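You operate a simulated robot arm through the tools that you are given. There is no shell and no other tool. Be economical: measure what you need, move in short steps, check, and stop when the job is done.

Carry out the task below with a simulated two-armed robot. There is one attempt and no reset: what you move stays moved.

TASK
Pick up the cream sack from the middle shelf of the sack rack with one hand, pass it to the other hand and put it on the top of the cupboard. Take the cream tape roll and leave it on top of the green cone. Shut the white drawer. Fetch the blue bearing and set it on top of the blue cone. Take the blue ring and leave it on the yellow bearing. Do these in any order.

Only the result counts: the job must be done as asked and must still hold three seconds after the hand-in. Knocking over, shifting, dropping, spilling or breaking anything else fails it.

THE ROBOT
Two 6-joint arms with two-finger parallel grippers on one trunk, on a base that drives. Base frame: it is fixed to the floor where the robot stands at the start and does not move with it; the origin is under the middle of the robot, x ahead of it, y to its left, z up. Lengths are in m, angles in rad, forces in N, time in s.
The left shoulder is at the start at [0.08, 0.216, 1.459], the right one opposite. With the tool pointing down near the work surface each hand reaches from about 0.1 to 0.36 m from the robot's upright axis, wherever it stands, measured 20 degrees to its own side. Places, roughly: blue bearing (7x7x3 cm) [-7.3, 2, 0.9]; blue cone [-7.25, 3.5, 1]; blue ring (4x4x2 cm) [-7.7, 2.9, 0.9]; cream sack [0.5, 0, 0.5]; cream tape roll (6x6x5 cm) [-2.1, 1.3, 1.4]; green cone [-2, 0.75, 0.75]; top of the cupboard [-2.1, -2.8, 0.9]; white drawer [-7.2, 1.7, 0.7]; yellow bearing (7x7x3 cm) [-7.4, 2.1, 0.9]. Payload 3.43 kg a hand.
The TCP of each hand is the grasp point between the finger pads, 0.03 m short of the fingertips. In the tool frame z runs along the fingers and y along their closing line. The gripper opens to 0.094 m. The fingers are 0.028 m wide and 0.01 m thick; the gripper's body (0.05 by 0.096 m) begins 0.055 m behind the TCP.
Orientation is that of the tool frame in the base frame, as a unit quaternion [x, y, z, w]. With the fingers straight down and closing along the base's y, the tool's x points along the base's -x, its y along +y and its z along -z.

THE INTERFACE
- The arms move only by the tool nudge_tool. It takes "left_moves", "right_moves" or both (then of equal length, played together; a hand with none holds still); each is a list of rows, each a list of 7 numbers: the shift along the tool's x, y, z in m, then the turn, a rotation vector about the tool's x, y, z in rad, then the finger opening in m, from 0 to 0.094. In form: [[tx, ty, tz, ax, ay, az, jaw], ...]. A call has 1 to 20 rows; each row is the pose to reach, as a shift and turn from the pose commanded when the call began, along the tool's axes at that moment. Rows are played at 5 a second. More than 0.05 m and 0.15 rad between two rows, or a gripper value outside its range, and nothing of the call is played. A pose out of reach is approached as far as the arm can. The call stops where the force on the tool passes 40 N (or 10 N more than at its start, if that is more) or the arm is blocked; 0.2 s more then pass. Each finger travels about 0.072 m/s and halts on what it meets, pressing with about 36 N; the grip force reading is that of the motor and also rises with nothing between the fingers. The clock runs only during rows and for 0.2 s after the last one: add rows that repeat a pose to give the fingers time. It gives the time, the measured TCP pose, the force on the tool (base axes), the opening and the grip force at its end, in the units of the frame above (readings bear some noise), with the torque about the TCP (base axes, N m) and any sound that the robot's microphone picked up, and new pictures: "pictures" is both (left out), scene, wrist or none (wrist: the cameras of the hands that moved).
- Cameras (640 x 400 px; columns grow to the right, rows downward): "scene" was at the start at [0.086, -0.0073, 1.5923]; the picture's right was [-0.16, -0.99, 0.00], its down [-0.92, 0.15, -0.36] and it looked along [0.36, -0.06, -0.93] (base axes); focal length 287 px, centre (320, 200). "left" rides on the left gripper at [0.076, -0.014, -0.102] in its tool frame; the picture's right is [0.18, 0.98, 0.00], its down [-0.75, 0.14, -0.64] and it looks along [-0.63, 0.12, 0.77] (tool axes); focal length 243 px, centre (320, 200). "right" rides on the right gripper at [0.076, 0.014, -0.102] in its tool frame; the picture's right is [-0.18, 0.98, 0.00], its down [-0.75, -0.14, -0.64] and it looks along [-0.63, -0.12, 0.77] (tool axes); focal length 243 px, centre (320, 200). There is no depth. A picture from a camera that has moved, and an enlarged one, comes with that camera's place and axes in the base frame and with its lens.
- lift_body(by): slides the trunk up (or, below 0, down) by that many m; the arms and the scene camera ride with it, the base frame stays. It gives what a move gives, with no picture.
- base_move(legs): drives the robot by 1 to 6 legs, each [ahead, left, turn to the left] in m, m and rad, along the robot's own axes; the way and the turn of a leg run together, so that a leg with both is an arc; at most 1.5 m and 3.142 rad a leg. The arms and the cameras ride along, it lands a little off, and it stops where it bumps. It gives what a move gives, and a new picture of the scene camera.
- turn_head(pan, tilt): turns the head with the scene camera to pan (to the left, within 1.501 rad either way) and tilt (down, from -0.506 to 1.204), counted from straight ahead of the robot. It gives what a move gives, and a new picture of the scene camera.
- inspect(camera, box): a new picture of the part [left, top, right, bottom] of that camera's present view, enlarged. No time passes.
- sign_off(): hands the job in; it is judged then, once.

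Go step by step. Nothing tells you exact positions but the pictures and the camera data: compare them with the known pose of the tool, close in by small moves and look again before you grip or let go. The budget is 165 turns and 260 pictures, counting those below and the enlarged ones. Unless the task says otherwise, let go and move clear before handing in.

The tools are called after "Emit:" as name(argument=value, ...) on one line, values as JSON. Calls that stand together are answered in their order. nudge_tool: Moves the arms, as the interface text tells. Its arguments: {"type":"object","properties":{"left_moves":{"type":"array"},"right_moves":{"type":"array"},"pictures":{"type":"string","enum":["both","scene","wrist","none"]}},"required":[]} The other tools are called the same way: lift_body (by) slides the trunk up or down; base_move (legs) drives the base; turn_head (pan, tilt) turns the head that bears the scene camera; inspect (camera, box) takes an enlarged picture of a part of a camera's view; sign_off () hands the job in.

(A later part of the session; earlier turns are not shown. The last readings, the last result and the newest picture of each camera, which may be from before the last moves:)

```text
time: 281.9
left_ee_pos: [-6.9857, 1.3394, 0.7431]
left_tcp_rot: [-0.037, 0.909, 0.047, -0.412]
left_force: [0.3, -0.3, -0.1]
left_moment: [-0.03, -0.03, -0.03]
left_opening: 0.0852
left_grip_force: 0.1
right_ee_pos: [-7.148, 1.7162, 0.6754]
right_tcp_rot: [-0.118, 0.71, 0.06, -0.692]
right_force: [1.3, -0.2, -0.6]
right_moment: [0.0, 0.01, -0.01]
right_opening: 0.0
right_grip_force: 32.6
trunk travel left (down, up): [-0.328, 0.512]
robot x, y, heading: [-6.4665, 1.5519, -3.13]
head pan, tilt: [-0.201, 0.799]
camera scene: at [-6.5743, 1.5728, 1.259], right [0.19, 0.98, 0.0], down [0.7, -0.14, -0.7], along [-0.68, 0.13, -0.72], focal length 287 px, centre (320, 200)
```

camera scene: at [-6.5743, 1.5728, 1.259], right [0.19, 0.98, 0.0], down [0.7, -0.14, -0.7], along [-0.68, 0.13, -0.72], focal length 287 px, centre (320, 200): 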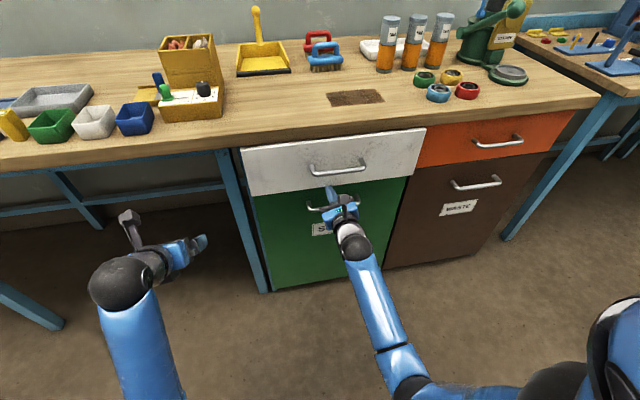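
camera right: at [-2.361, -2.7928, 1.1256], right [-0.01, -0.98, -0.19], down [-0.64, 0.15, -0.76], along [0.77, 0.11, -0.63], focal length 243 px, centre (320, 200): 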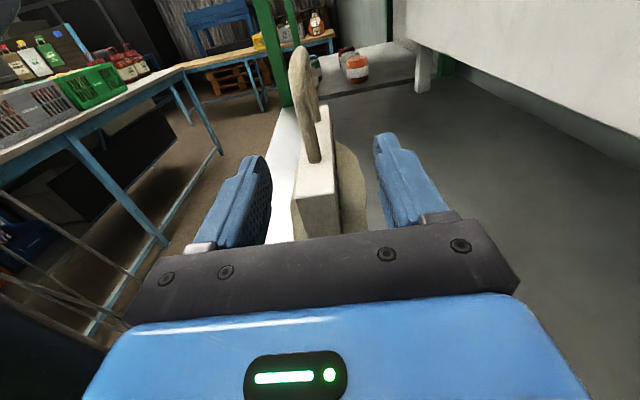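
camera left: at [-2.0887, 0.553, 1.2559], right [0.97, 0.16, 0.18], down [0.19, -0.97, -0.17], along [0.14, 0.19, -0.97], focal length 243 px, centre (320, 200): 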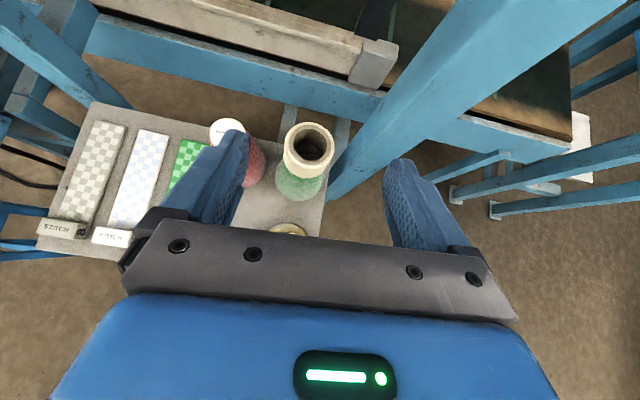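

Emit:
nudge_tool(right_moves=[[0, 0, 0.01, 0, 0, 0, 0], [0, 0, 0.02, 0, 0, 0, 0], [0, 0, 0.03, 0, 0, 0, 0], [0, 0, 0.04, 0, 0, 0, 0], [0, 0, 0.05, 0, 0, 0, 0]], pictures="none")

Emit:
inspect(camera="scene", box=[220, 90, 540, 290])

```text
time: 282.9
left_ee_pos: [-6.9856, 1.3408, 0.7438]
left_tcp_rot: [-0.037, 0.909, 0.047, -0.413]
left_force: [-0.4, 0.2, -0.6]
left_moment: [0.0, -0.02, 0.0]
left_opening: 0.0849
left_grip_force: 0.0
right_ee_pos: [-7.1805, 1.7137, 0.6731]
right_tcp_rot: [-0.118, 0.708, 0.061, -0.694]
right_force: [22.4, -1.2, 4.8]
right_moment: [0.01, 0.32, -0.06]
right_opening: 0.0003
right_grip_force: 32.3
trunk travel left (down, up): [-0.328, 0.512]
robot x, y, heading: [-6.4652, 1.5544, -3.137]
head pan, tilt: [-0.201, 0.799]
stopped in row 5 (right hand): the force on the tool passed its limit at 45 N (the readings are from after the stop); the commanded pose is now the measured one
```

```text
2.00 times, centred on (380, 190) of scene
camera zoom: at [-6.5722, 1.5731, 1.2592], right [0.19, 0.98, 0.0], down [0.7, -0.14, -0.7], along [-0.68, 0.14, -0.72], focal length 575 px, centre (200, 220)
```

zoom: 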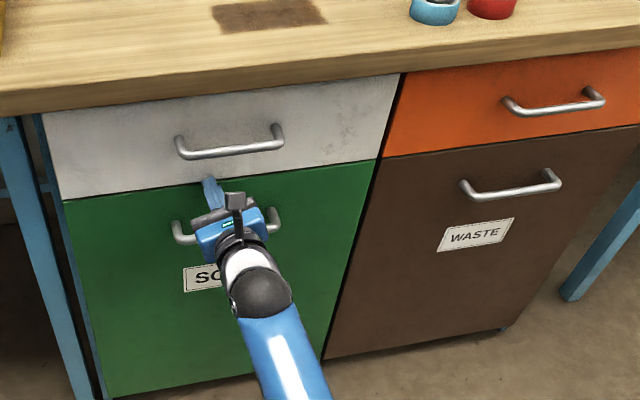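

Drawer shut flush. Retract, raise, shift right toward the bearings, and yaw/pitch the right hand for a diagonal pick of the blue bearing.

Emit:
nudge_tool(right_moves=[[0, 0, -0.04, 0, 0, 0, 0], [0, 0, -0.09, 0, 0, 0, 0], [0, 0, -0.14, 0, 0, 0, 0], [0, 0, -0.18, 0, 0, 0, 0], [0, 0, -0.22, 0, 0, 0, 0]], pictures="none")

Emit:
lift_body(by=0.4)

Emit:
base_move(legs=[[0, -0.26, 0]])

Emit:
nudge_tool(right_moves=[[0, 0, 0, -0.13, 0, 0, 0.05], [0, 0, 0, -0.26, 0, 0, 0.09], [0, 0, 0, -0.39, 0, 0, 0.09], [0, 0, 0, -0.52, 0, 0, 0.09], [0, 0, 0, -0.65, 0, 0, 0.09], [0, 0, 0, -0.785, 0, 0, 0.09], [0, 0, 0, -0.785, 0, 0, 0.09]], pictures="none")

Emit:
nudge_tool(right_moves=[[0, 0, 0, 0, -0.14, 0, 0.09], [0, 0, 0, 0, -0.28, 0, 0.09], [0, 0, 0, 0, -0.42, 0, 0.09], [0, 0, 0, 0, -0.56, 0, 0.09], [0, 0, 0, 0, -0.7, 0, 0.09], [0, 0, 0, 0, -0.84, 0, 0.09], [0, 0, 0, 0, -0.95, 0, 0.09], [0, 0, 0, 0, -0.95, 0, 0.09]])

```text
time: 284.1
left_ee_pos: [-6.985, 1.3422, 0.7434]
left_tcp_rot: [-0.037, 0.908, 0.047, -0.414]
left_force: [0.6, 0.4, -0.2]
left_moment: [0.0, 0.0, -0.02]
left_opening: 0.0852
left_grip_force: 0.0
right_ee_pos: [-6.9609, 1.7315, 0.6805]
right_tcp_rot: [-0.119, 0.709, 0.06, -0.693]
right_force: [0.6, -0.1, 0.5]
right_moment: [0.0, 0.0, 0.0]
right_opening: 0.0
right_grip_force: 32.9
trunk travel left (down, up): [-0.328, 0.512]
robot x, y, heading: [-6.4651, 1.5556, -3.141]
head pan, tilt: [-0.201, 0.799]
```

```text
time: 287.9
left_ee_pos: [-6.9851, 1.3409, 1.1425]
left_tcp_rot: [-0.038, 0.909, 0.046, -0.413]
left_force: [0.3, 0.3, 0.4]
left_moment: [-0.01, -0.03, 0.0]
left_opening: 0.0847
left_grip_force: 0.0
right_ee_pos: [-6.9618, 1.7315, 1.0788]
right_tcp_rot: [-0.119, 0.709, 0.062, -0.692]
right_force: [0.1, -0.1, 0.5]
right_moment: [0.01, 0.01, -0.01]
right_opening: 0.0
right_grip_force: 32.8
trunk travel left (down, up): [-0.728, 0.112]
robot x, y, heading: [-6.467, 1.557, -3.14]
head pan, tilt: [-0.201, 0.799]
```

```text
time: 289.7
left_ee_pos: [-6.9864, 1.5901, 1.1433]
left_tcp_rot: [-0.039, 0.908, 0.047, -0.413]
left_force: [-0.3, 0.1, 0.1]
left_moment: [0.03, -0.04, -0.01]
left_opening: 0.0851
left_grip_force: 0.1
right_ee_pos: [-6.9645, 1.9819, 1.0811]
right_tcp_rot: [-0.12, 0.709, 0.061, -0.692]
right_force: [0.4, -0.1, -0.4]
right_moment: [0.05, 0.02, -0.03]
right_opening: 0.0
right_grip_force: 32.8
trunk travel left (down, up): [-0.728, 0.112]
robot x, y, heading: [-6.4655, 1.8137, -3.133]
head pan, tilt: [-0.201, 0.799]
camera scene: at [-6.575, 1.823, 1.6591], right [0.19, 0.98, 0.0], down [0.7, -0.14, -0.7], along [-0.68, 0.14, -0.72], focal length 287 px, centre (320, 200)
```

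scene: 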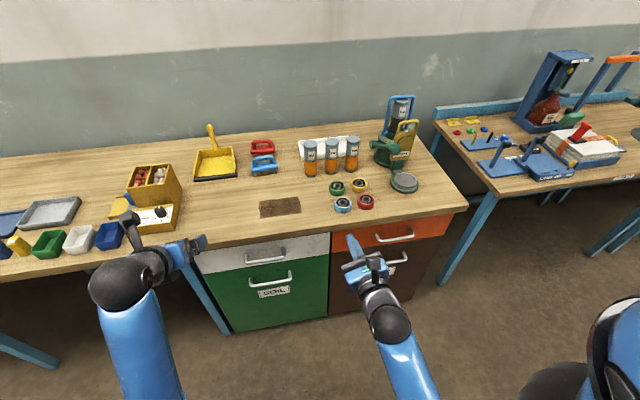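

```text
time: 291.3
left_ee_pos: [-6.9865, 1.5927, 1.1436]
left_tcp_rot: [-0.039, 0.909, 0.047, -0.413]
left_force: [0.8, -0.3, 0.6]
left_moment: [-0.01, -0.01, -0.01]
left_opening: 0.0851
left_grip_force: 0.1
right_ee_pos: [-6.9172, 2.1869, 1.1406]
right_tcp_rot: [-0.059, -0.616, -0.247, 0.746]
right_force: [0.1, 0.0, -0.4]
right_moment: [0.0, -0.04, 0.03]
right_opening: 0.09
right_grip_force: 0.0
right hand out of reach, approached as far as the arm can: row 1, 2, 3, 4, 5, 6, 7
trunk travel left (down, up): [-0.728, 0.112]
robot x, y, heading: [-6.4647, 1.8132, -3.136]
head pan, tilt: [-0.201, 0.799]
stopped in row 7 (right hand): the arm was blocked; the commanded pose is now the measured one
```

```text
time: 293.1
left_ee_pos: [-6.9852, 1.5925, 1.1434]
left_tcp_rot: [-0.038, 0.908, 0.047, -0.414]
left_force: [0.0, -0.3, -0.1]
left_moment: [0.02, 0.03, 0.03]
left_opening: 0.085
left_grip_force: 0.1
right_ee_pos: [-6.9077, 2.2097, 1.154]
right_tcp_rot: [0.165, 0.889, 0.194, -0.38]
right_force: [-0.5, 0.5, 0.0]
right_moment: [0.01, 0.03, 0.0]
right_opening: 0.0897
right_grip_force: 0.0
right hand out of reach, approached as far as the arm can: row 1, 2, 3, 4, 5, 6, 7, 8
trunk travel left (down, up): [-0.728, 0.112]
robot x, y, heading: [-6.467, 1.8093, -3.133]
head pan, tilt: [-0.201, 0.799]
camera scene: at [-6.5745, 1.8264, 1.6591], right [0.19, 0.98, 0.0], down [0.7, -0.14, -0.7], along [-0.68, 0.13, -0.72], focal length 287 px, centre (320, 200)
camera right: at [-6.887, 2.1822, 1.2784], right [0.55, 0.83, 0.08], down [0.83, -0.53, -0.18], along [-0.11, 0.17, -0.98], focal length 243 px, centre (320, 200)
```

scene: 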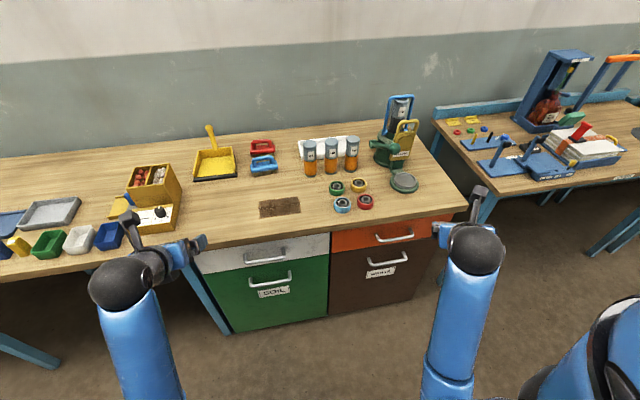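
right: 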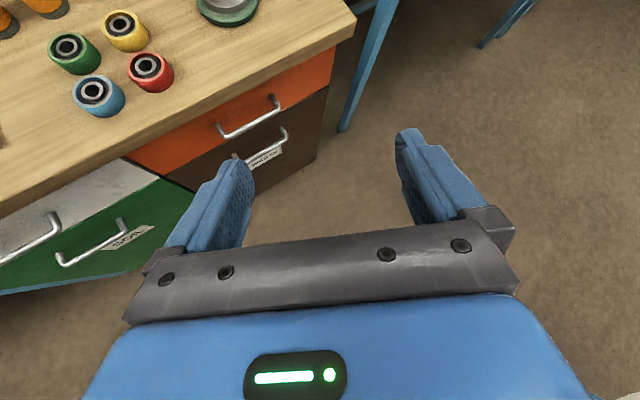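

Emit:
base_move(legs=[[0.15, 0.2, 0]])

Emit:
nudge_tool(right_moves=[[0, 0, 0.015, 0, 0, 0.072, 0.09], [0, 0, 0.03, 0, 0, 0.144, 0.09], [0, 0, 0.045, 0, 0, 0.216, 0.09], [0, 0, 0.06, 0, 0, 0.289, 0.09], [0, 0, 0.06, 0, 0, 0.289, 0.09]])

```text
time: 294.9
left_ee_pos: [-7.1339, 1.4016, 1.143]
left_tcp_rot: [-0.038, 0.908, 0.045, -0.415]
left_force: [0.4, -0.8, -0.1]
left_moment: [-0.01, -0.02, 0.01]
left_opening: 0.085
left_grip_force: 0.1
right_ee_pos: [-7.0537, 2.018, 1.1525]
right_tcp_rot: [0.166, 0.889, 0.194, -0.381]
right_force: [0.2, -0.8, 0.7]
right_moment: [-0.02, 0.04, 0.02]
right_opening: 0.0901
right_grip_force: 0.1
trunk travel left (down, up): [-0.728, 0.112]
robot x, y, heading: [-6.6144, 1.6132, -3.131]
head pan, tilt: [-0.201, 0.799]
camera scene: at [-6.7215, 1.6359, 1.6593], right [0.19, 0.98, 0.0], down [0.7, -0.14, -0.7], along [-0.69, 0.13, -0.72], focal length 287 px, centre (320, 200)
```

scene: 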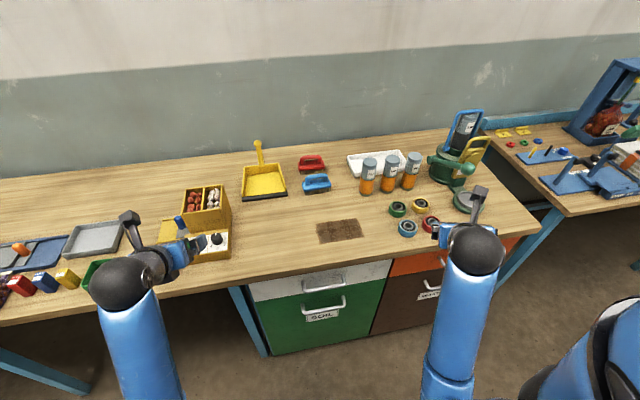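

```text
time: 296.1
left_ee_pos: [-7.1361, 1.4004, 1.1438]
left_tcp_rot: [-0.038, 0.909, 0.047, -0.413]
left_force: [0.3, -0.3, 0.5]
left_moment: [-0.01, 0.0, -0.01]
left_opening: 0.0851
left_grip_force: 0.1
right_ee_pos: [-7.0156, 2.1367, 1.0993]
right_tcp_rot: [0.286, 0.858, 0.137, -0.405]
right_force: [0.0, -0.9, 0.6]
right_moment: [-0.01, 0.01, 0.04]
right_opening: 0.0902
right_grip_force: 0.1
right hand out of reach, approached as far as the arm can: row 1, 2, 3, 4, 5
trunk travel left (down, up): [-0.728, 0.112]
robot x, y, heading: [-6.6157, 1.6181, -3.132]
head pan, tilt: [-0.201, 0.799]
camera scene: at [-6.7232, 1.6336, 1.6591], right [0.19, 0.98, 0.0], down [0.7, -0.14, -0.7], along [-0.68, 0.13, -0.72], focal length 287 px, centre (320, 200)
camera right: at [-6.9815, 2.1265, 1.2233], right [0.68, 0.72, -0.14], down [0.69, -0.7, -0.17], along [-0.22, 0.02, -0.97], focal length 243 px, centre (320, 200)
```

scene: 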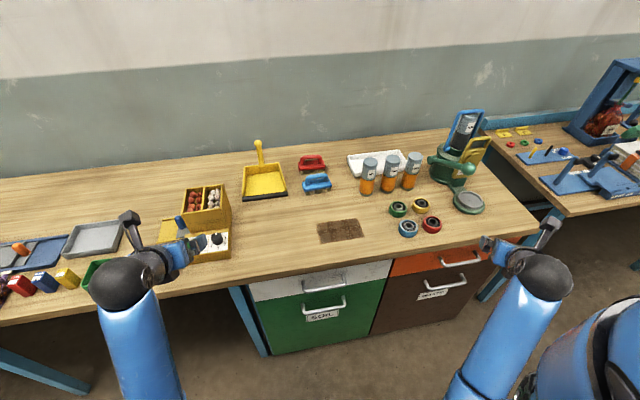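
right: 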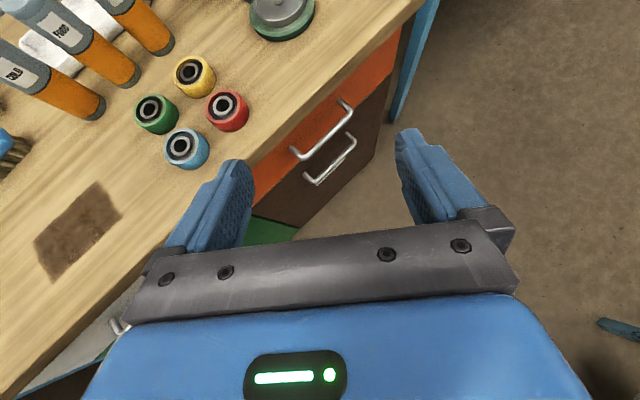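

The wrist is near a roll limit in this camera-up pose; I return the right hand to the natural tool-down orientation in free space.

Emit:
base_move(legs=[[-0.3, 0.0, 0]])

Emit:
nudge_tool(right_moves=[[-0.0051, -0.0132, -0.015, -0.0602, -0.0203, 0.1274, 0.09], [-0.0102, -0.0264, -0.03, -0.1203, -0.0407, 0.2549, 0.09], [-0.0153, -0.0397, -0.045, -0.1805, -0.061, 0.3823, 0.09], [-0.0204, -0.0529, -0.06, -0.2407, -0.0813, 0.5098, 0.09], [-0.0256, -0.0661, -0.075, -0.3008, -0.1017, 0.6372, 0.09], [-0.0307, -0.0793, -0.09, -0.361, -0.122, 0.7647, 0.09], [-0.0358, -0.0926, -0.105, -0.4212, -0.1423, 0.8921, 0.09], [-0.0409, -0.1058, -0.12, -0.4813, -0.1627, 1.0196, 0.09], [-0.046, -0.119, -0.135, -0.5415, -0.183, 1.147, 0.09], [-0.0511, -0.1322, -0.15, -0.6017, -0.2033, 1.2744, 0.09], [-0.0562, -0.1454, -0.165, -0.6618, -0.2237, 1.4019, 0.09], [-0.0613, -0.1587, -0.18, -0.722, -0.244, 1.5293, 0.09], [-0.0664, -0.1719, -0.195, -0.7822, -0.2643, 1.6568, 0.09], [-0.0716, -0.1851, -0.21, -0.8423, -0.2847, 1.7842, 0.09], [-0.0767, -0.1983, -0.225, -0.9025, -0.305, 1.9117, 0.09], [-0.0818, -0.2116, -0.24, -0.9627, -0.3253, 2.0391, 0.09], [-0.0869, -0.2248, -0.255, -1.0228, -0.3457, 2.1666, 0.09], [-0.092, -0.238, -0.27, -1.083, -0.366, 2.294, 0.09], [-0.092, -0.238, -0.27, -1.083, -0.366, 2.294, 0.09]])

```text
time: 298.2
left_ee_pos: [-6.8377, 1.4032, 1.1406]
left_tcp_rot: [-0.036, 0.909, 0.047, -0.413]
left_force: [0.1, 1.0, -0.3]
left_moment: [0.01, -0.04, -0.02]
left_opening: 0.0849
left_grip_force: 0.1
right_ee_pos: [-6.7136, 2.1378, 1.0982]
right_tcp_rot: [0.287, 0.858, 0.138, -0.404]
right_force: [0.1, 0.3, -0.7]
right_moment: [0.0, -0.03, -0.02]
right_opening: 0.09
right_grip_force: 0.1
trunk travel left (down, up): [-0.728, 0.112]
robot x, y, heading: [-6.314, 1.6133, -3.143]
head pan, tilt: [-0.201, 0.799]
camera scene: at [-6.4261, 1.6346, 1.6588], right [0.2, 0.98, 0.0], down [0.7, -0.14, -0.7], along [-0.68, 0.14, -0.72], focal length 287 px, centre (320, 200)
```

scene: 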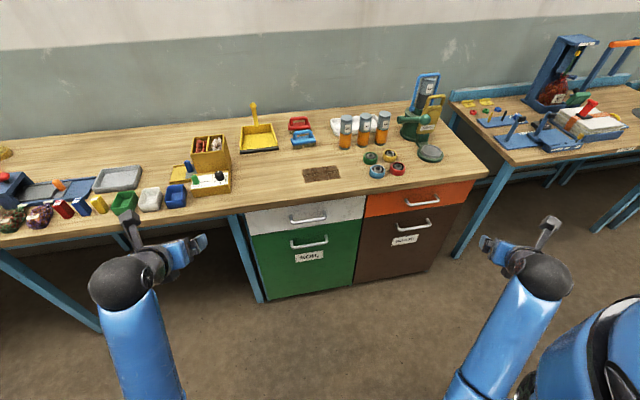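

```text
time: 299.2
left_ee_pos: [-6.8359, 1.4044, 1.1432]
left_tcp_rot: [-0.035, 0.909, 0.048, -0.412]
left_force: [-0.4, -0.2, -1.0]
left_moment: [0.0, 0.03, 0.0]
left_opening: 0.0851
left_grip_force: 0.1
right_ee_pos: [-6.5022, 2.1797, 1.0998]
right_tcp_rot: [0.512, 0.729, 0.187, -0.415]
right_force: [0.3, 0.1, 0.5]
right_moment: [0.0, -0.01, -0.02]
right_opening: 0.0901
right_grip_force: 0.0
right hand out of reach, approached as far as the arm can: row 1, 2, 3, 4, 5
trunk travel left (down, up): [-0.728, 0.112]
robot x, y, heading: [-6.3141, 1.619, -3.141]
head pan, tilt: [-0.201, 0.799]
stopped in row 5 (right hand): the arm was blocked; the commanded pose is now the measured one
camera scene: at [-6.4233, 1.6363, 1.659], right [0.2, 0.98, 0.0], down [0.7, -0.14, -0.7], along [-0.68, 0.14, -0.72], focal length 287 px, centre (320, 200)
camera right: at [-6.4547, 2.1572, 1.2193], right [0.91, 0.29, -0.3], down [0.24, -0.95, -0.2], along [-0.34, 0.11, -0.93], focal length 243 px, centre (320, 200)
```

scene: 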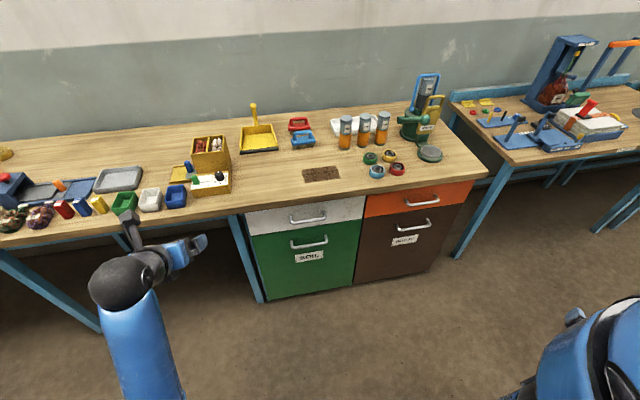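
right: 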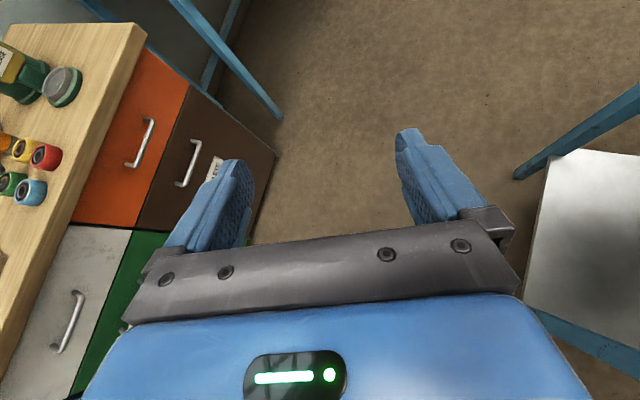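

Emit:
nudge_tool(right_moves=[[-0.012, -0.0187, -0.0114, 0.1339, -0.0008, -0.0464, 0.09], [-0.0239, -0.0374, -0.0228, 0.2679, -0.0016, -0.0929, 0.09], [-0.0359, -0.0561, -0.0343, 0.4018, -0.0024, -0.1393, 0.09], [-0.0479, -0.0747, -0.0457, 0.5358, -0.0032, -0.1858, 0.09], [-0.0599, -0.0934, -0.0571, 0.6697, -0.0039, -0.2322, 0.09], [-0.0718, -0.1121, -0.0685, 0.8037, -0.0047, -0.2787, 0.09], [-0.0838, -0.1308, -0.0799, 0.9376, -0.0055, -0.3251, 0.09], [-0.0958, -0.1495, -0.0914, 1.0716, -0.0063, -0.3716, 0.09], [-0.1078, -0.1682, -0.1028, 1.2055, -0.0071, -0.418, 0.09], [-0.1197, -0.1868, -0.1142, 1.3395, -0.0079, -0.4645, 0.09], [-0.1317, -0.2055, -0.1256, 1.4734, -0.0087, -0.5109, 0.09], [-0.1437, -0.2242, -0.1371, 1.6074, -0.0095, -0.5574, 0.09], [-0.1557, -0.2429, -0.1485, 1.7413, -0.0103, -0.6038, 0.09], [-0.1676, -0.2616, -0.1599, 1.8753, -0.0111, -0.6503, 0.09], [-0.1796, -0.2803, -0.1713, 2.0092, -0.0118, -0.6967, 0.09], [-0.1916, -0.2989, -0.1827, 2.1432, -0.0126, -0.7432, 0.09], [-0.2036, -0.3176, -0.1942, 2.2771, -0.0134, -0.7896, 0.09], [-0.2155, -0.3363, -0.2056, 2.4111, -0.0142, -0.8361, 0.09], [-0.2275, -0.355, -0.217, 2.545, -0.015, -0.8825, 0.09]], pictures="scene")

```text
time: 300.5
left_ee_pos: [-6.8356, 1.4028, 1.1421]
left_tcp_rot: [-0.036, 0.909, 0.048, -0.413]
left_force: [0.4, 0.8, 0.1]
left_moment: [0.03, -0.01, -0.02]
left_opening: 0.085
left_grip_force: 0.0
right_ee_pos: [-6.551, 2.1027, 1.136]
right_tcp_rot: [0.223, 0.807, 0.041, -0.545]
right_force: [0.1, -0.2, -0.4]
right_moment: [-0.01, -0.01, -0.02]
right_opening: 0.0898
right_grip_force: 0.0
right hand out of reach, approached as far as the arm can: row 1, 2, 3
trunk travel left (down, up): [-0.728, 0.112]
robot x, y, heading: [-6.3181, 1.6153, -3.143]
head pan, tilt: [-0.201, 0.799]
stopped in row 6 (right hand): the arm was blocked; the commanded pose is now the measured one
camera scene: at [-6.4232, 1.6346, 1.659], right [0.2, 0.98, 0.0], down [0.7, -0.14, -0.7], along [-0.68, 0.14, -0.72], focal length 287 px, centre (320, 200)
```

scene: 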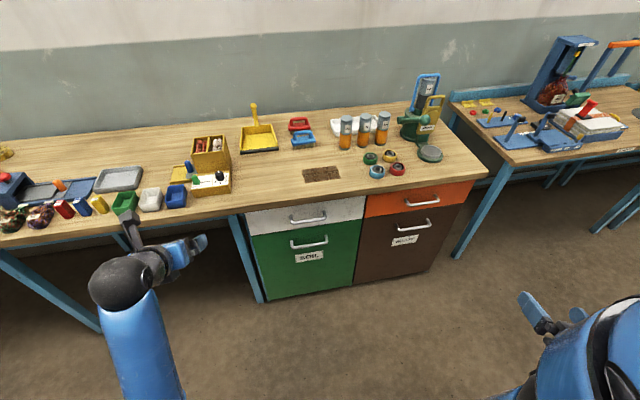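

Emit:
nudge_tool(right_moves=[[0.009, -0.035, 0.023, 0, 0, 0, 0.09], [0.019, -0.07, 0.047, 0, 0, 0, 0.09], [0.028, -0.106, 0.07, 0, 0, 0, 0.09], [0.037, -0.141, 0.093, 0, 0, 0, 0.09], [0.047, -0.177, 0.117, 0, 0, 0, 0.09], [0.056, -0.212, 0.14, 0, 0, 0, 0.09]], pictures="scene")

```text
time: 301.9
left_ee_pos: [-6.8358, 1.4047, 1.1424]
left_tcp_rot: [-0.036, 0.909, 0.048, -0.413]
left_force: [0.3, 0.3, 0.7]
left_moment: [-0.02, -0.01, 0.04]
left_opening: 0.0851
left_grip_force: 0.0
right_ee_pos: [-6.721, 2.0336, 1.1368]
right_tcp_rot: [0.22, 0.806, 0.04, -0.548]
right_force: [1.1, 0.0, -0.5]
right_moment: [0.01, -0.02, 0.01]
right_opening: 0.09
right_grip_force: 0.1
right hand out of reach, approached as far as the arm can: row 1, 2, 3, 4, 5, 6
trunk travel left (down, up): [-0.728, 0.112]
robot x, y, heading: [-6.3155, 1.6187, -3.143]
head pan, tilt: [-0.201, 0.799]
camera scene: at [-6.423, 1.6353, 1.6589], right [0.2, 0.98, 0.0], down [0.7, -0.14, -0.7], along [-0.68, 0.14, -0.72], focal length 287 px, centre (320, 200)
```

scene: 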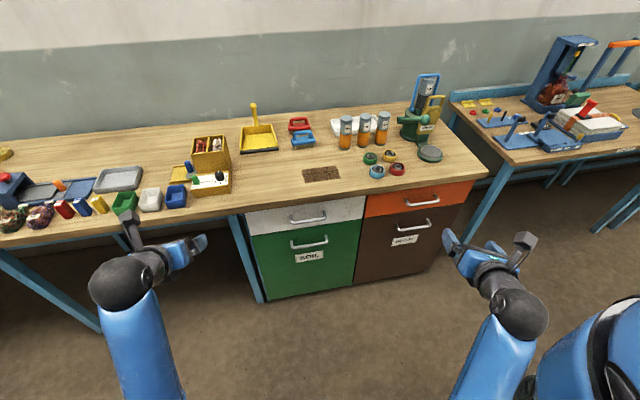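

Emit:
nudge_tool(right_moves=[[-0.0058, -0.0154, -0.0026, 0.1366, 0.0066, -0.0371, 0.09], [-0.0116, -0.0309, -0.0053, 0.2733, 0.0132, -0.0741, 0.09], [-0.0174, -0.0463, -0.0079, 0.4099, 0.0198, -0.1112, 0.09], [-0.0231, -0.0617, -0.0106, 0.5466, 0.0264, -0.1483, 0.09], [-0.0289, -0.0771, -0.0132, 0.6832, 0.033, -0.1854, 0.09], [-0.0347, -0.0926, -0.0159, 0.8199, 0.0396, -0.2224, 0.09], [-0.0405, -0.108, -0.0185, 0.9565, 0.0463, -0.2595, 0.09], [-0.0463, -0.1234, -0.0211, 1.0931, 0.0529, -0.2966, 0.09], [-0.0521, -0.1389, -0.0238, 1.2298, 0.0595, -0.3336, 0.09], [-0.0579, -0.1543, -0.0264, 1.3664, 0.0661, -0.3707, 0.09], [-0.0636, -0.1697, -0.0291, 1.5031, 0.0727, -0.4078, 0.09], [-0.0694, -0.1851, -0.0317, 1.6397, 0.0793, -0.4449, 0.09], [-0.0752, -0.2006, -0.0344, 1.7764, 0.0859, -0.4819, 0.09], [-0.081, -0.216, -0.037, 1.913, 0.0925, -0.519, 0.09]], pictures="none")

```text
time: 304.9
left_ee_pos: [-6.8368, 1.4029, 1.142]
left_tcp_rot: [-0.036, 0.909, 0.048, -0.412]
left_force: [0.2, -0.5, -0.4]
left_moment: [-0.01, -0.01, -0.01]
left_opening: 0.085
left_grip_force: 0.1
right_ee_pos: [-6.746, 1.7892, 1.1133]
right_tcp_rot: [0.497, -0.501, 0.502, 0.5]
right_force: [-1.2, 0.3, -0.3]
right_moment: [-0.03, 0.01, -0.02]
right_opening: 0.09
right_grip_force: 0.0
trunk travel left (down, up): [-0.728, 0.112]
robot x, y, heading: [-6.315, 1.6181, -3.142]
head pan, tilt: [-0.201, 0.799]
```

Emit:
nudge_tool(right_moves=[[0, -0.007, 0.003, 0.0863, -0.0863, -0.0863, 0.09], [0, -0.014, 0.006, 0.1727, -0.1727, -0.1727, 0.09], [0, -0.021, 0.009, 0.259, -0.259, -0.259, 0.09], [0, -0.028, 0.012, 0.3454, -0.3454, -0.3454, 0.09], [0, -0.035, 0.015, 0.4318, -0.4318, -0.4318, 0.09], [0, -0.042, 0.018, 0.5181, -0.5181, -0.5181, 0.09], [0, -0.049, 0.021, 0.6045, -0.6045, -0.6045, 0.09], [0, -0.056, 0.024, 0.6909, -0.6909, -0.6909, 0.09], [0, -0.063, 0.027, 0.7772, -0.7772, -0.7772, 0.09], [0, -0.07, 0.03, 0.8636, -0.8636, -0.8636, 0.09], [0, -0.077, 0.033, 0.95, -0.95, -0.95, 0.09], [0, -0.084, 0.036, 1.0363, -1.0363, -1.0363, 0.09], [0, -0.09, 0.04, 1.1227, -1.1227, -1.1227, 0.09], [0, -0.1, 0.04, 1.2091, -1.2091, -1.2091, 0.09], [0, -0.1, 0.04, 1.2091, -1.2091, -1.2091, 0.09]], pictures="scene")

```text
time: 308.1
left_ee_pos: [-6.8375, 1.4023, 1.142]
left_tcp_rot: [-0.036, 0.909, 0.048, -0.412]
left_force: [0.6, 0.5, -0.3]
left_moment: [0.0, -0.01, -0.03]
left_opening: 0.0846
left_grip_force: 0.2
right_ee_pos: [-6.6301, 1.7611, 0.9331]
right_tcp_rot: [1.0, -0.001, 0.0, 0.003]
right_force: [0.2, -0.3, 0.0]
right_moment: [0.01, -0.01, 0.01]
right_opening: 0.0896
right_grip_force: 0.1
right hand out of reach, approached as far as the arm can: row 1, 2, 3, 4, 5, 6, 7, 8, 9, 10, 11, 12, 13, 14, 15
trunk travel left (down, up): [-0.728, 0.112]
robot x, y, heading: [-6.3115, 1.6156, -3.139]
head pan, tilt: [-0.201, 0.799]
camera scene: at [-6.4249, 1.6339, 1.659], right [0.2, 0.98, 0.0], down [0.7, -0.14, -0.7], along [-0.68, 0.14, -0.72], focal length 287 px, centre (320, 200)
```

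scene: 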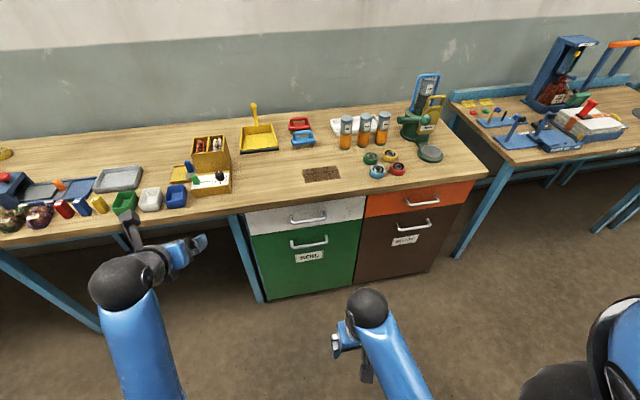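

Tool-down achieved. Raise the trunk and drive in so the blue bearing lies under the right hand.

Emit:
lift_body(by=0.11)

Emit:
base_move(legs=[[0.1, -0.3, 0], [0.44, 0, 0]])

Emit:
nudge_tool(right_moves=[[0, 0, 0, 0, 0, 0.14, 0.09], [0, 0, 0, 0, 0, 0.28, 0.09], [0, 0, 0, 0, 0, 0.42, 0.09], [0, 0, 0, 0, 0, 0.56, 0.09], [0, 0, 0, 0, 0, 0.7, 0.09], [0, 0, 0, 0, 0, 0.785, 0.09]])

```text
time: 309.5
left_ee_pos: [-6.8365, 1.4031, 1.2535]
left_tcp_rot: [-0.036, 0.909, 0.047, -0.413]
left_force: [-0.1, -0.4, -0.2]
left_moment: [-0.03, -0.05, -0.01]
left_opening: 0.0851
left_grip_force: 0.2
right_ee_pos: [-6.6283, 1.761, 1.0436]
right_tcp_rot: [1.0, -0.001, 0.001, 0.003]
right_force: [0.3, 1.3, 0.0]
right_moment: [-0.01, 0.01, 0.01]
right_opening: 0.0901
right_grip_force: 0.1
trunk travel left (down, up): [-0.838, 0.002]
robot x, y, heading: [-6.3147, 1.6187, -3.14]
head pan, tilt: [-0.201, 0.799]
```

```text
time: 313.9
left_ee_pos: [-7.3841, 1.705, 1.255]
left_tcp_rot: [-0.033, 0.908, 0.049, -0.414]
left_force: [1.1, 0.0, 0.2]
left_moment: [-0.03, -0.01, 0.02]
left_opening: 0.085
left_grip_force: 0.0
right_ee_pos: [-7.1765, 2.0628, 1.0447]
right_tcp_rot: [1.0, -0.004, 0.0, 0.004]
right_force: [-0.2, 0.7, -0.8]
right_moment: [-0.03, -0.02, 0.01]
right_opening: 0.09
right_grip_force: 0.2
trunk travel left (down, up): [-0.838, 0.002]
robot x, y, heading: [-6.8663, 1.9134, 3.136]
head pan, tilt: [-0.201, 0.799]
camera scene: at [-6.969, 1.9333, 1.7694], right [0.2, 0.98, 0.0], down [0.7, -0.15, -0.7], along [-0.68, 0.14, -0.72], focal length 287 px, centre (320, 200)
```

scene: 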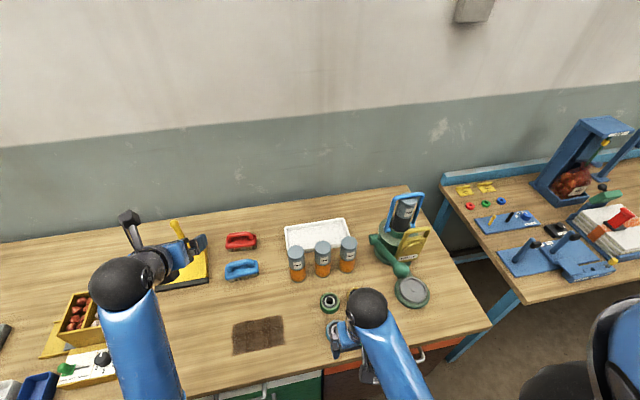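

```text
time: 315.3
left_ee_pos: [-7.387, 1.7047, 1.2529]
left_tcp_rot: [-0.032, 0.909, 0.05, -0.413]
left_force: [-0.4, 0.2, -1.5]
left_moment: [-0.03, 0.01, 0.02]
left_opening: 0.0849
left_grip_force: 0.1
right_ee_pos: [-7.1785, 2.0611, 1.0428]
right_tcp_rot: [0.922, -0.387, 0.002, 0.003]
right_force: [0.0, 0.1, 1.0]
right_moment: [0.02, -0.01, -0.01]
right_opening: 0.0902
right_grip_force: 0.0
trunk travel left (down, up): [-0.838, 0.002]
robot x, y, heading: [-6.8616, 1.9166, 3.138]
head pan, tilt: [-0.201, 0.799]
camera scene: at [-6.972, 1.9332, 1.7691], right [0.2, 0.98, 0.0], down [0.7, -0.15, -0.7], along [-0.68, 0.14, -0.72], focal length 287 px, centre (320, 200)
camera right: at [-7.1344, 1.9955, 1.1457], right [-0.83, -0.56, 0.0], down [-0.43, 0.64, 0.64], along [-0.36, 0.53, -0.77], focal length 243 px, centre (320, 200)
```

scene: 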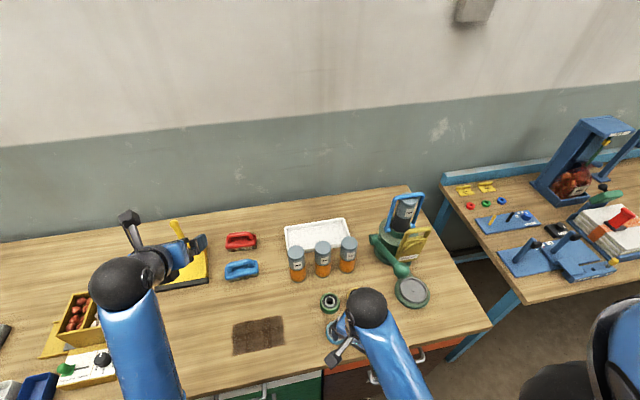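
right: 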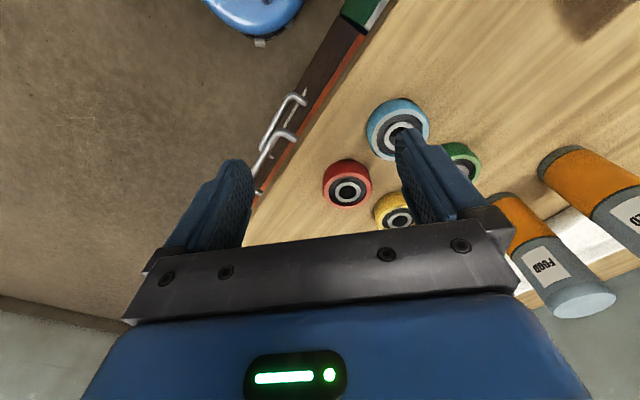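

Bearings are packed tightly, so the other diagonal (toward yellow) gives finger room. I rotate the hand to that diagonal and center over blue.

Emit:
nudge_tool(right_moves=[[0, 0.006, 0, 0, 0, -0.143, 0.09], [-0.003, 0.012, 0, 0, 0, -0.286, 0.09], [-0.006, 0.018, 0, 0, 0, -0.428, 0.09], [-0.009, 0.024, 0, 0, 0, -0.571, 0.09], [-0.012, 0.031, 0, 0, 0, -0.714, 0.09], [-0.015, 0.038, 0, 0, 0, -0.857, 0.09], [-0.018, 0.045, 0, 0, 0, -1.0, 0.09], [-0.021, 0.052, 0, 0, 0, -1.142, 0.09], [-0.024, 0.058, 0, 0, 0, -1.285, 0.09], [-0.026, 0.064, 0, 0, 0, -1.428, 0.09], [-0.028, 0.07, 0, 0, 0, -1.571, 0.09], [-0.028, 0.07, 0, 0, 0, -1.571, 0.09]])

```text
time: 317.9
left_ee_pos: [-7.3862, 1.7046, 1.2532]
left_tcp_rot: [-0.033, 0.909, 0.049, -0.413]
left_force: [0.1, -0.4, -0.2]
left_moment: [0.0, -0.02, 0.01]
left_opening: 0.0848
left_grip_force: 0.0
right_ee_pos: [-7.2468, 2.0298, 1.0402]
right_tcp_rot: [0.925, 0.381, -0.002, 0.004]
right_force: [-0.8, 0.4, -0.2]
right_moment: [0.0, 0.02, 0.0]
right_opening: 0.09
right_grip_force: 0.0
right hand out of reach, approached as far as the arm can: row 8, 10, 11, 12
trunk travel left (down, up): [-0.838, 0.002]
robot x, y, heading: [-6.8622, 1.9163, 3.139]
head pan, tilt: [-0.201, 0.799]
camera scene: at [-6.9723, 1.9332, 1.7691], right [0.2, 0.98, 0.0], down [0.7, -0.15, -0.7], along [-0.68, 0.14, -0.72], focal length 287 px, centre (320, 200)
camera right: at [-7.1819, 2.0728, 1.1424], right [0.56, -0.83, 0.01], down [-0.63, -0.42, 0.65], along [-0.53, -0.37, -0.76], focal length 243 px, centre (320, 200)
```

scene: 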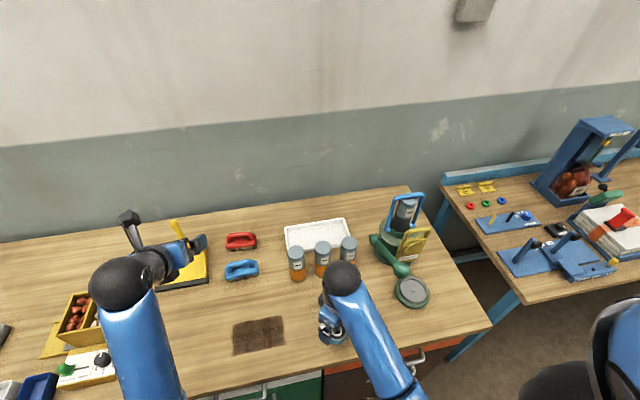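
right: 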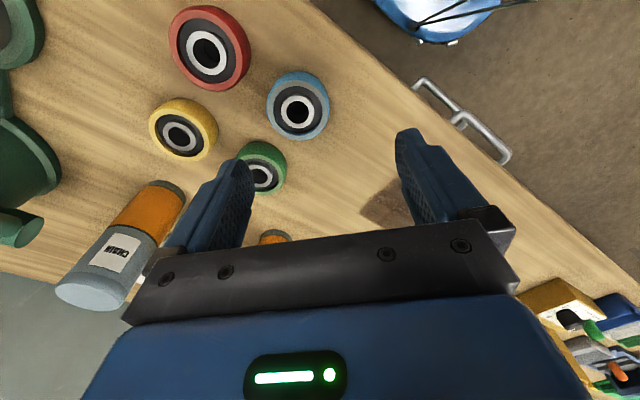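

Emit:
base_move(legs=[[0.04, 0, 0]])

Emit:
nudge_tool(right_moves=[[0.009, 0.002, 0.02, 0, 0, 0, 0.09], [0.016, 0.004, 0.04, 0, 0, 0, 0.09], [0.018, 0.005, 0.06, 0, 0, 0, 0.09], [0.018, 0.005, 0.08, 0, 0, 0, 0.09], [0.018, 0.005, 0.08, 0, 0, 0, 0.09]], pictures="wrist")

```text
time: 318.8
left_ee_pos: [-7.416, 1.7045, 1.2574]
left_tcp_rot: [-0.033, 0.907, 0.049, -0.416]
left_force: [1.0, -0.2, 0.2]
left_moment: [-0.01, 0.03, -0.01]
left_opening: 0.0849
left_grip_force: 0.1
right_ee_pos: [-7.2798, 2.0308, 1.0425]
right_tcp_rot: [0.925, 0.379, -0.006, 0.001]
right_force: [0.4, 0.2, 0.4]
right_moment: [-0.01, 0.07, -0.01]
right_opening: 0.0901
right_grip_force: 0.1
trunk travel left (down, up): [-0.838, 0.002]
robot x, y, heading: [-6.9053, 1.9145, 3.138]
head pan, tilt: [-0.201, 0.799]
camera scene: at [-6.998, 1.9332, 1.7701], right [0.2, 0.98, 0.0], down [0.7, -0.14, -0.7], along [-0.69, 0.14, -0.71], focal length 287 px, centre (320, 200)
```

scene: 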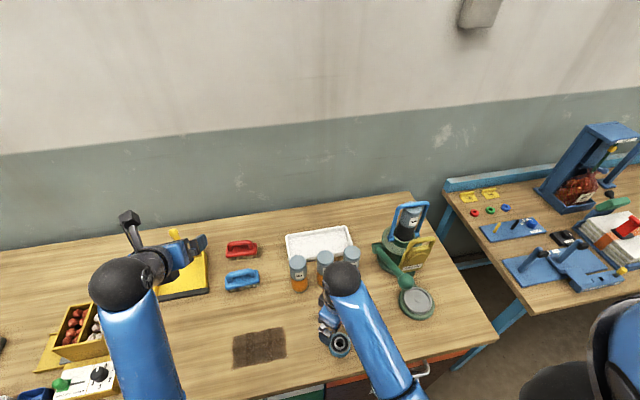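

```text
time: 320.0
left_ee_pos: [-7.426, 1.7042, 1.2528]
left_tcp_rot: [-0.033, 0.909, 0.049, -0.413]
left_force: [-0.7, 0.3, -0.4]
left_moment: [-0.01, -0.01, 0.04]
left_opening: 0.0851
left_grip_force: 0.1
right_ee_pos: [-7.2724, 2.0384, 0.9587]
right_tcp_rot: [0.925, 0.379, -0.002, 0.003]
right_force: [-0.4, -0.3, 0.8]
right_moment: [0.0, -0.02, 0.0]
right_opening: 0.0899
right_grip_force: 0.2
trunk travel left (down, up): [-0.838, 0.002]
robot x, y, heading: [-6.8993, 1.9147, 3.135]
head pan, tilt: [-0.201, 0.799]
camera right: at [-7.2066, 2.0814, 1.0623], right [0.56, -0.83, 0.01], down [-0.64, -0.42, 0.65], along [-0.53, -0.36, -0.76], focal length 243 px, centre (320, 200)
```

right: 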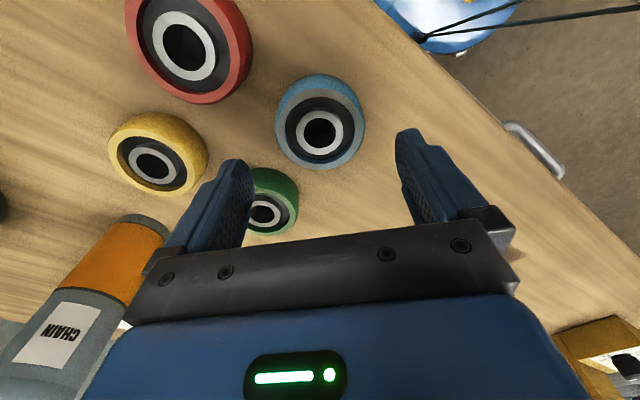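

Emit:
nudge_tool(right_moves=[[0.0, 0.0, 0.02, 0, 0, 0, 0.086], [0.0, 0.0, 0.04, 0, 0, 0, 0.086], [0.0, 0.0, 0.055, 0, 0, 0, 0.086], [0.0, 0.0, 0.066, 0, 0, 0, 0.086], [0.0, 0.0, 0.066, 0, 0, 0, 0.086]], pictures="wrist")

```text
time: 320.8
left_ee_pos: [-7.4239, 1.7055, 1.2542]
left_tcp_rot: [-0.032, 0.908, 0.049, -0.415]
left_force: [-1.1, -0.1, -0.4]
left_moment: [0.01, 0.01, 0.01]
left_opening: 0.0848
left_grip_force: 0.1
right_ee_pos: [-7.2701, 2.0392, 0.9105]
right_tcp_rot: [0.926, 0.379, -0.002, 0.001]
right_force: [2.2, 1.1, 7.5]
right_moment: [-0.12, -0.39, 0.09]
right_opening: 0.0861
right_grip_force: 0.3
trunk travel left (down, up): [-0.838, 0.002]
robot x, y, heading: [-6.9012, 1.9156, 3.141]
head pan, tilt: [-0.201, 0.799]
stopped in row 4 (right hand): the force on the tool passed its limit at 67 N (the readings are from after the stop); the commanded pose is now the measured one
camera right: at [-7.2048, 2.0817, 1.0125], right [0.56, -0.83, 0.0], down [-0.63, -0.42, 0.65], along [-0.54, -0.36, -0.76], focal length 243 px, centre (320, 200)
```

right: 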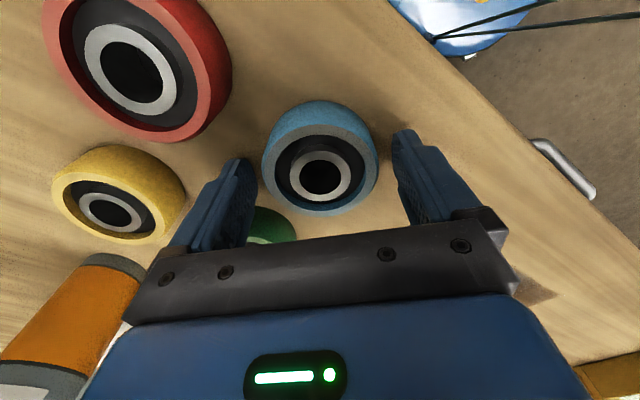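

Emit:
nudge_tool(right_moves=[[0.003, 0.001, -0.003, 0, 0, 0, 0.086], [0.007, 0.002, -0.004, 0, 0, 0, 0.086], [0.007, 0.002, -0.004, 0, 0, 0, 0.06], [0.007, 0.002, -0.004, 0, 0, 0, 0.05], [0.007, 0.002, -0.004, 0, 0, 0, 0.05], [0.007, 0.002, -0.004, 0, 0, 0, 0.05]], pictures="wrist")

```text
time: 322.2
left_ee_pos: [-7.4248, 1.7051, 1.2539]
left_tcp_rot: [-0.032, 0.909, 0.05, -0.413]
left_force: [0.4, 0.1, -1.1]
left_moment: [-0.03, 0.0, -0.01]
left_opening: 0.0853
left_grip_force: 0.0
right_ee_pos: [-7.2673, 2.043, 0.9129]
right_tcp_rot: [0.925, 0.379, -0.003, 0.001]
right_force: [2.1, 0.4, 5.9]
right_moment: [-0.08, 0.0, 0.04]
right_opening: 0.0611
right_grip_force: 35.8
trunk travel left (down, up): [-0.838, 0.002]
robot x, y, heading: [-6.9019, 1.9166, 3.138]
head pan, tilt: [-0.201, 0.799]
camera right: at [-7.2007, 2.0847, 1.0162], right [0.56, -0.83, 0.0], down [-0.63, -0.42, 0.65], along [-0.54, -0.36, -0.76], focal length 243 px, centre (320, 200)
```

right: 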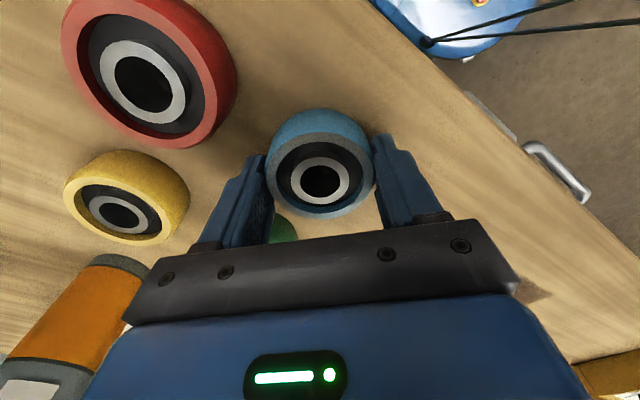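

Emit:
nudge_tool(right_moves=[[0, 0, -0.015, 0, 0, 0, 0.05], [0, 0, -0.035, 0, 0, 0, 0.05], [0, 0, -0.06, 0, 0, 0, 0.05], [0, 0, -0.08, 0, 0, 0, 0.05], [0, 0, -0.08, 0, 0, 0, 0.05]], pictures="wrist")

```text
time: 323.4
left_ee_pos: [-7.4267, 1.7051, 1.2521]
left_tcp_rot: [-0.033, 0.909, 0.05, -0.412]
left_force: [-0.2, 0.2, 0.9]
left_moment: [0.04, 0.01, -0.02]
left_opening: 0.0847
left_grip_force: 0.0
right_ee_pos: [-7.2689, 2.0437, 0.9947]
right_tcp_rot: [0.926, 0.378, -0.003, 0.002]
right_force: [0.2, -0.4, -3.2]
right_moment: [-0.01, 0.01, -0.02]
right_opening: 0.0609
right_grip_force: 35.8
trunk travel left (down, up): [-0.838, 0.002]
robot x, y, heading: [-6.9009, 1.9171, 3.14]
head pan, tilt: [-0.201, 0.799]
camera right: at [-7.2032, 2.0852, 1.0968], right [0.56, -0.83, 0.0], down [-0.63, -0.42, 0.65], along [-0.53, -0.36, -0.76], focal length 243 px, centre (320, 200)
```

right: 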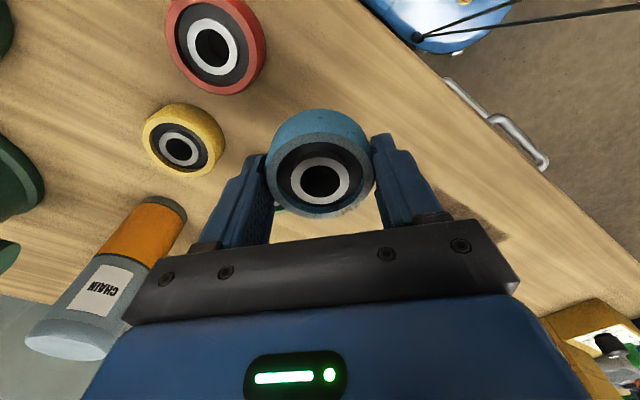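

Blue bearing is held. Back off and move right toward the blue cone.

Emit:
nudge_tool(right_moves=[[0.01, 0.01, -0.02, 0, 0, 0, 0.05], [0.02, 0.02, -0.04, 0, 0, 0, 0.05], [0.02, 0.02, -0.045, 0, 0, 0, 0.05]], pictures="none")

Emit:
base_move(legs=[[-0.4, 0, 0], [0, -1.2, 0]])

Emit:
turn_head(pan=-0.2, tilt=0.7)

```text
time: 324.2
left_ee_pos: [-7.4249, 1.7056, 1.2526]
left_tcp_rot: [-0.032, 0.909, 0.05, -0.413]
left_force: [-0.2, -0.1, -1.5]
left_moment: [-0.01, 0.02, 0.02]
left_opening: 0.0851
left_grip_force: 0.1
right_ee_pos: [-7.2383, 2.0429, 1.0387]
right_tcp_rot: [0.925, 0.379, -0.001, 0.002]
right_force: [-0.1, 0.2, -3.3]
right_moment: [0.03, 0.04, 0.0]
right_opening: 0.0612
right_grip_force: 35.6
trunk travel left (down, up): [-0.838, 0.002]
robot x, y, heading: [-6.9059, 1.9157, 3.141]
head pan, tilt: [-0.201, 0.799]
```

```text
time: 332.4
left_ee_pos: [-7.0109, 2.9115, 1.2526]
left_tcp_rot: [-0.023, 0.909, 0.055, -0.412]
left_force: [-0.5, 0.3, 0.2]
left_moment: [-0.01, -0.01, 0.02]
left_opening: 0.0851
left_grip_force: 0.1
right_ee_pos: [-6.8167, 3.2465, 1.0381]
right_tcp_rot: [0.929, 0.369, -0.002, 0.001]
right_force: [-0.3, -0.2, -3.2]
right_moment: [-0.01, -0.04, 0.0]
right_opening: 0.061
right_grip_force: 36.6
trunk travel left (down, up): [-0.838, 0.002]
robot x, y, heading: [-6.4823, 3.1114, 3.114]
head pan, tilt: [-0.201, 0.799]
camera scene: at [-6.5913, 3.1309, 1.7691], right [0.22, 0.97, 0.0], down [0.7, -0.16, -0.7], along [-0.68, 0.16, -0.72], focal length 287 px, centre (320, 200)
```

scene: 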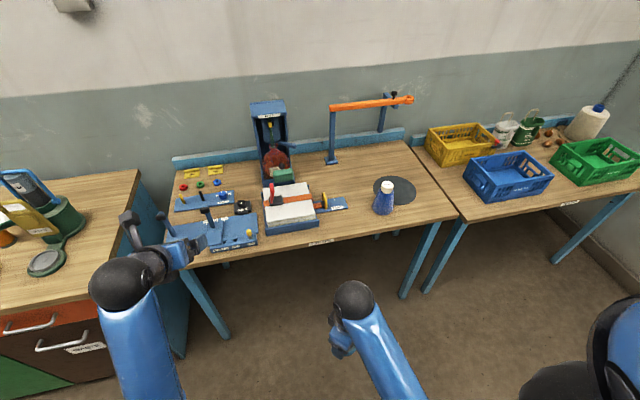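

```text
time: 333.1
left_ee_pos: [-7.01, 2.913, 1.2526]
left_tcp_rot: [-0.024, 0.909, 0.053, -0.412]
left_force: [0.0, 0.6, 0.5]
left_moment: [0.03, 0.0, 0.0]
left_opening: 0.0849
left_grip_force: 0.1
right_ee_pos: [-6.8165, 3.2471, 1.038]
right_tcp_rot: [0.929, 0.369, -0.003, 0.001]
right_force: [-0.1, -0.3, -4.0]
right_moment: [-0.04, 0.01, 0.01]
right_opening: 0.0611
right_grip_force: 36.1
trunk travel left (down, up): [-0.838, 0.002]
robot x, y, heading: [-6.481, 3.1137, 3.113]
head pan, tilt: [-0.201, 0.7]
camera scene: at [-6.5953, 3.1327, 1.7773], right [0.22, 0.97, 0.0], down [0.63, -0.14, -0.76], along [-0.74, 0.17, -0.64], focal length 287 px, centre (320, 200)
```

scene: 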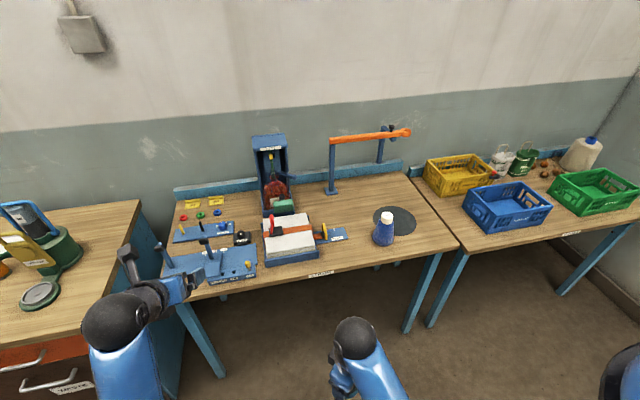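

Emit:
nudge_tool(right_moves=[[0.02, 0.018, -0.015, 0, 0, 0, 0.05], [0.04, 0.036, -0.03, 0, 0, 0, 0.05], [0.056, 0.053, -0.05, 0, 0, 0, 0.05], [0.073, 0.069, -0.08, 0, 0, 0, 0.05], [0.073, 0.069, -0.08, 0, 0, 0, 0.05]], pictures="none")

Emit:
inspect(camera="scene", box=[330, 170, 458, 250])

```text
time: 334.3
left_ee_pos: [-7.01, 2.9114, 1.2529]
left_tcp_rot: [-0.023, 0.909, 0.054, -0.412]
left_force: [-0.2, -0.2, 0.3]
left_moment: [0.0, -0.03, 0.01]
left_opening: 0.0851
left_grip_force: 0.1
right_ee_pos: [-6.7039, 3.2553, 1.069]
right_tcp_rot: [0.93, 0.369, -0.004, 0.002]
right_force: [-0.1, -0.5, -3.4]
right_moment: [0.01, 0.01, 0.01]
right_opening: 0.061
right_grip_force: 36.1
right hand out of reach, approached as far as the arm can: row 1, 2, 3, 4, 5
trunk travel left (down, up): [-0.838, 0.002]
robot x, y, heading: [-6.485, 3.1127, 3.116]
head pan, tilt: [-0.201, 0.7]
```

```text
5.00 times, centred on (394, 210) of scene
camera zoom: at [-6.5954, 3.1333, 1.7773], right [0.22, 0.97, 0.0], down [0.63, -0.14, -0.76], along [-0.75, 0.17, -0.64], focal length 1436 px, centre (-50, 150)
```

zoom: 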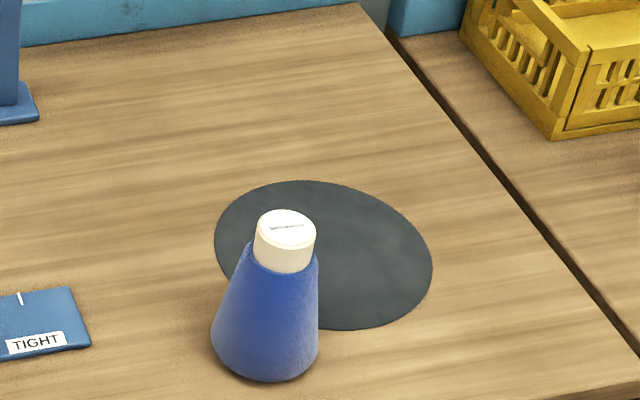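

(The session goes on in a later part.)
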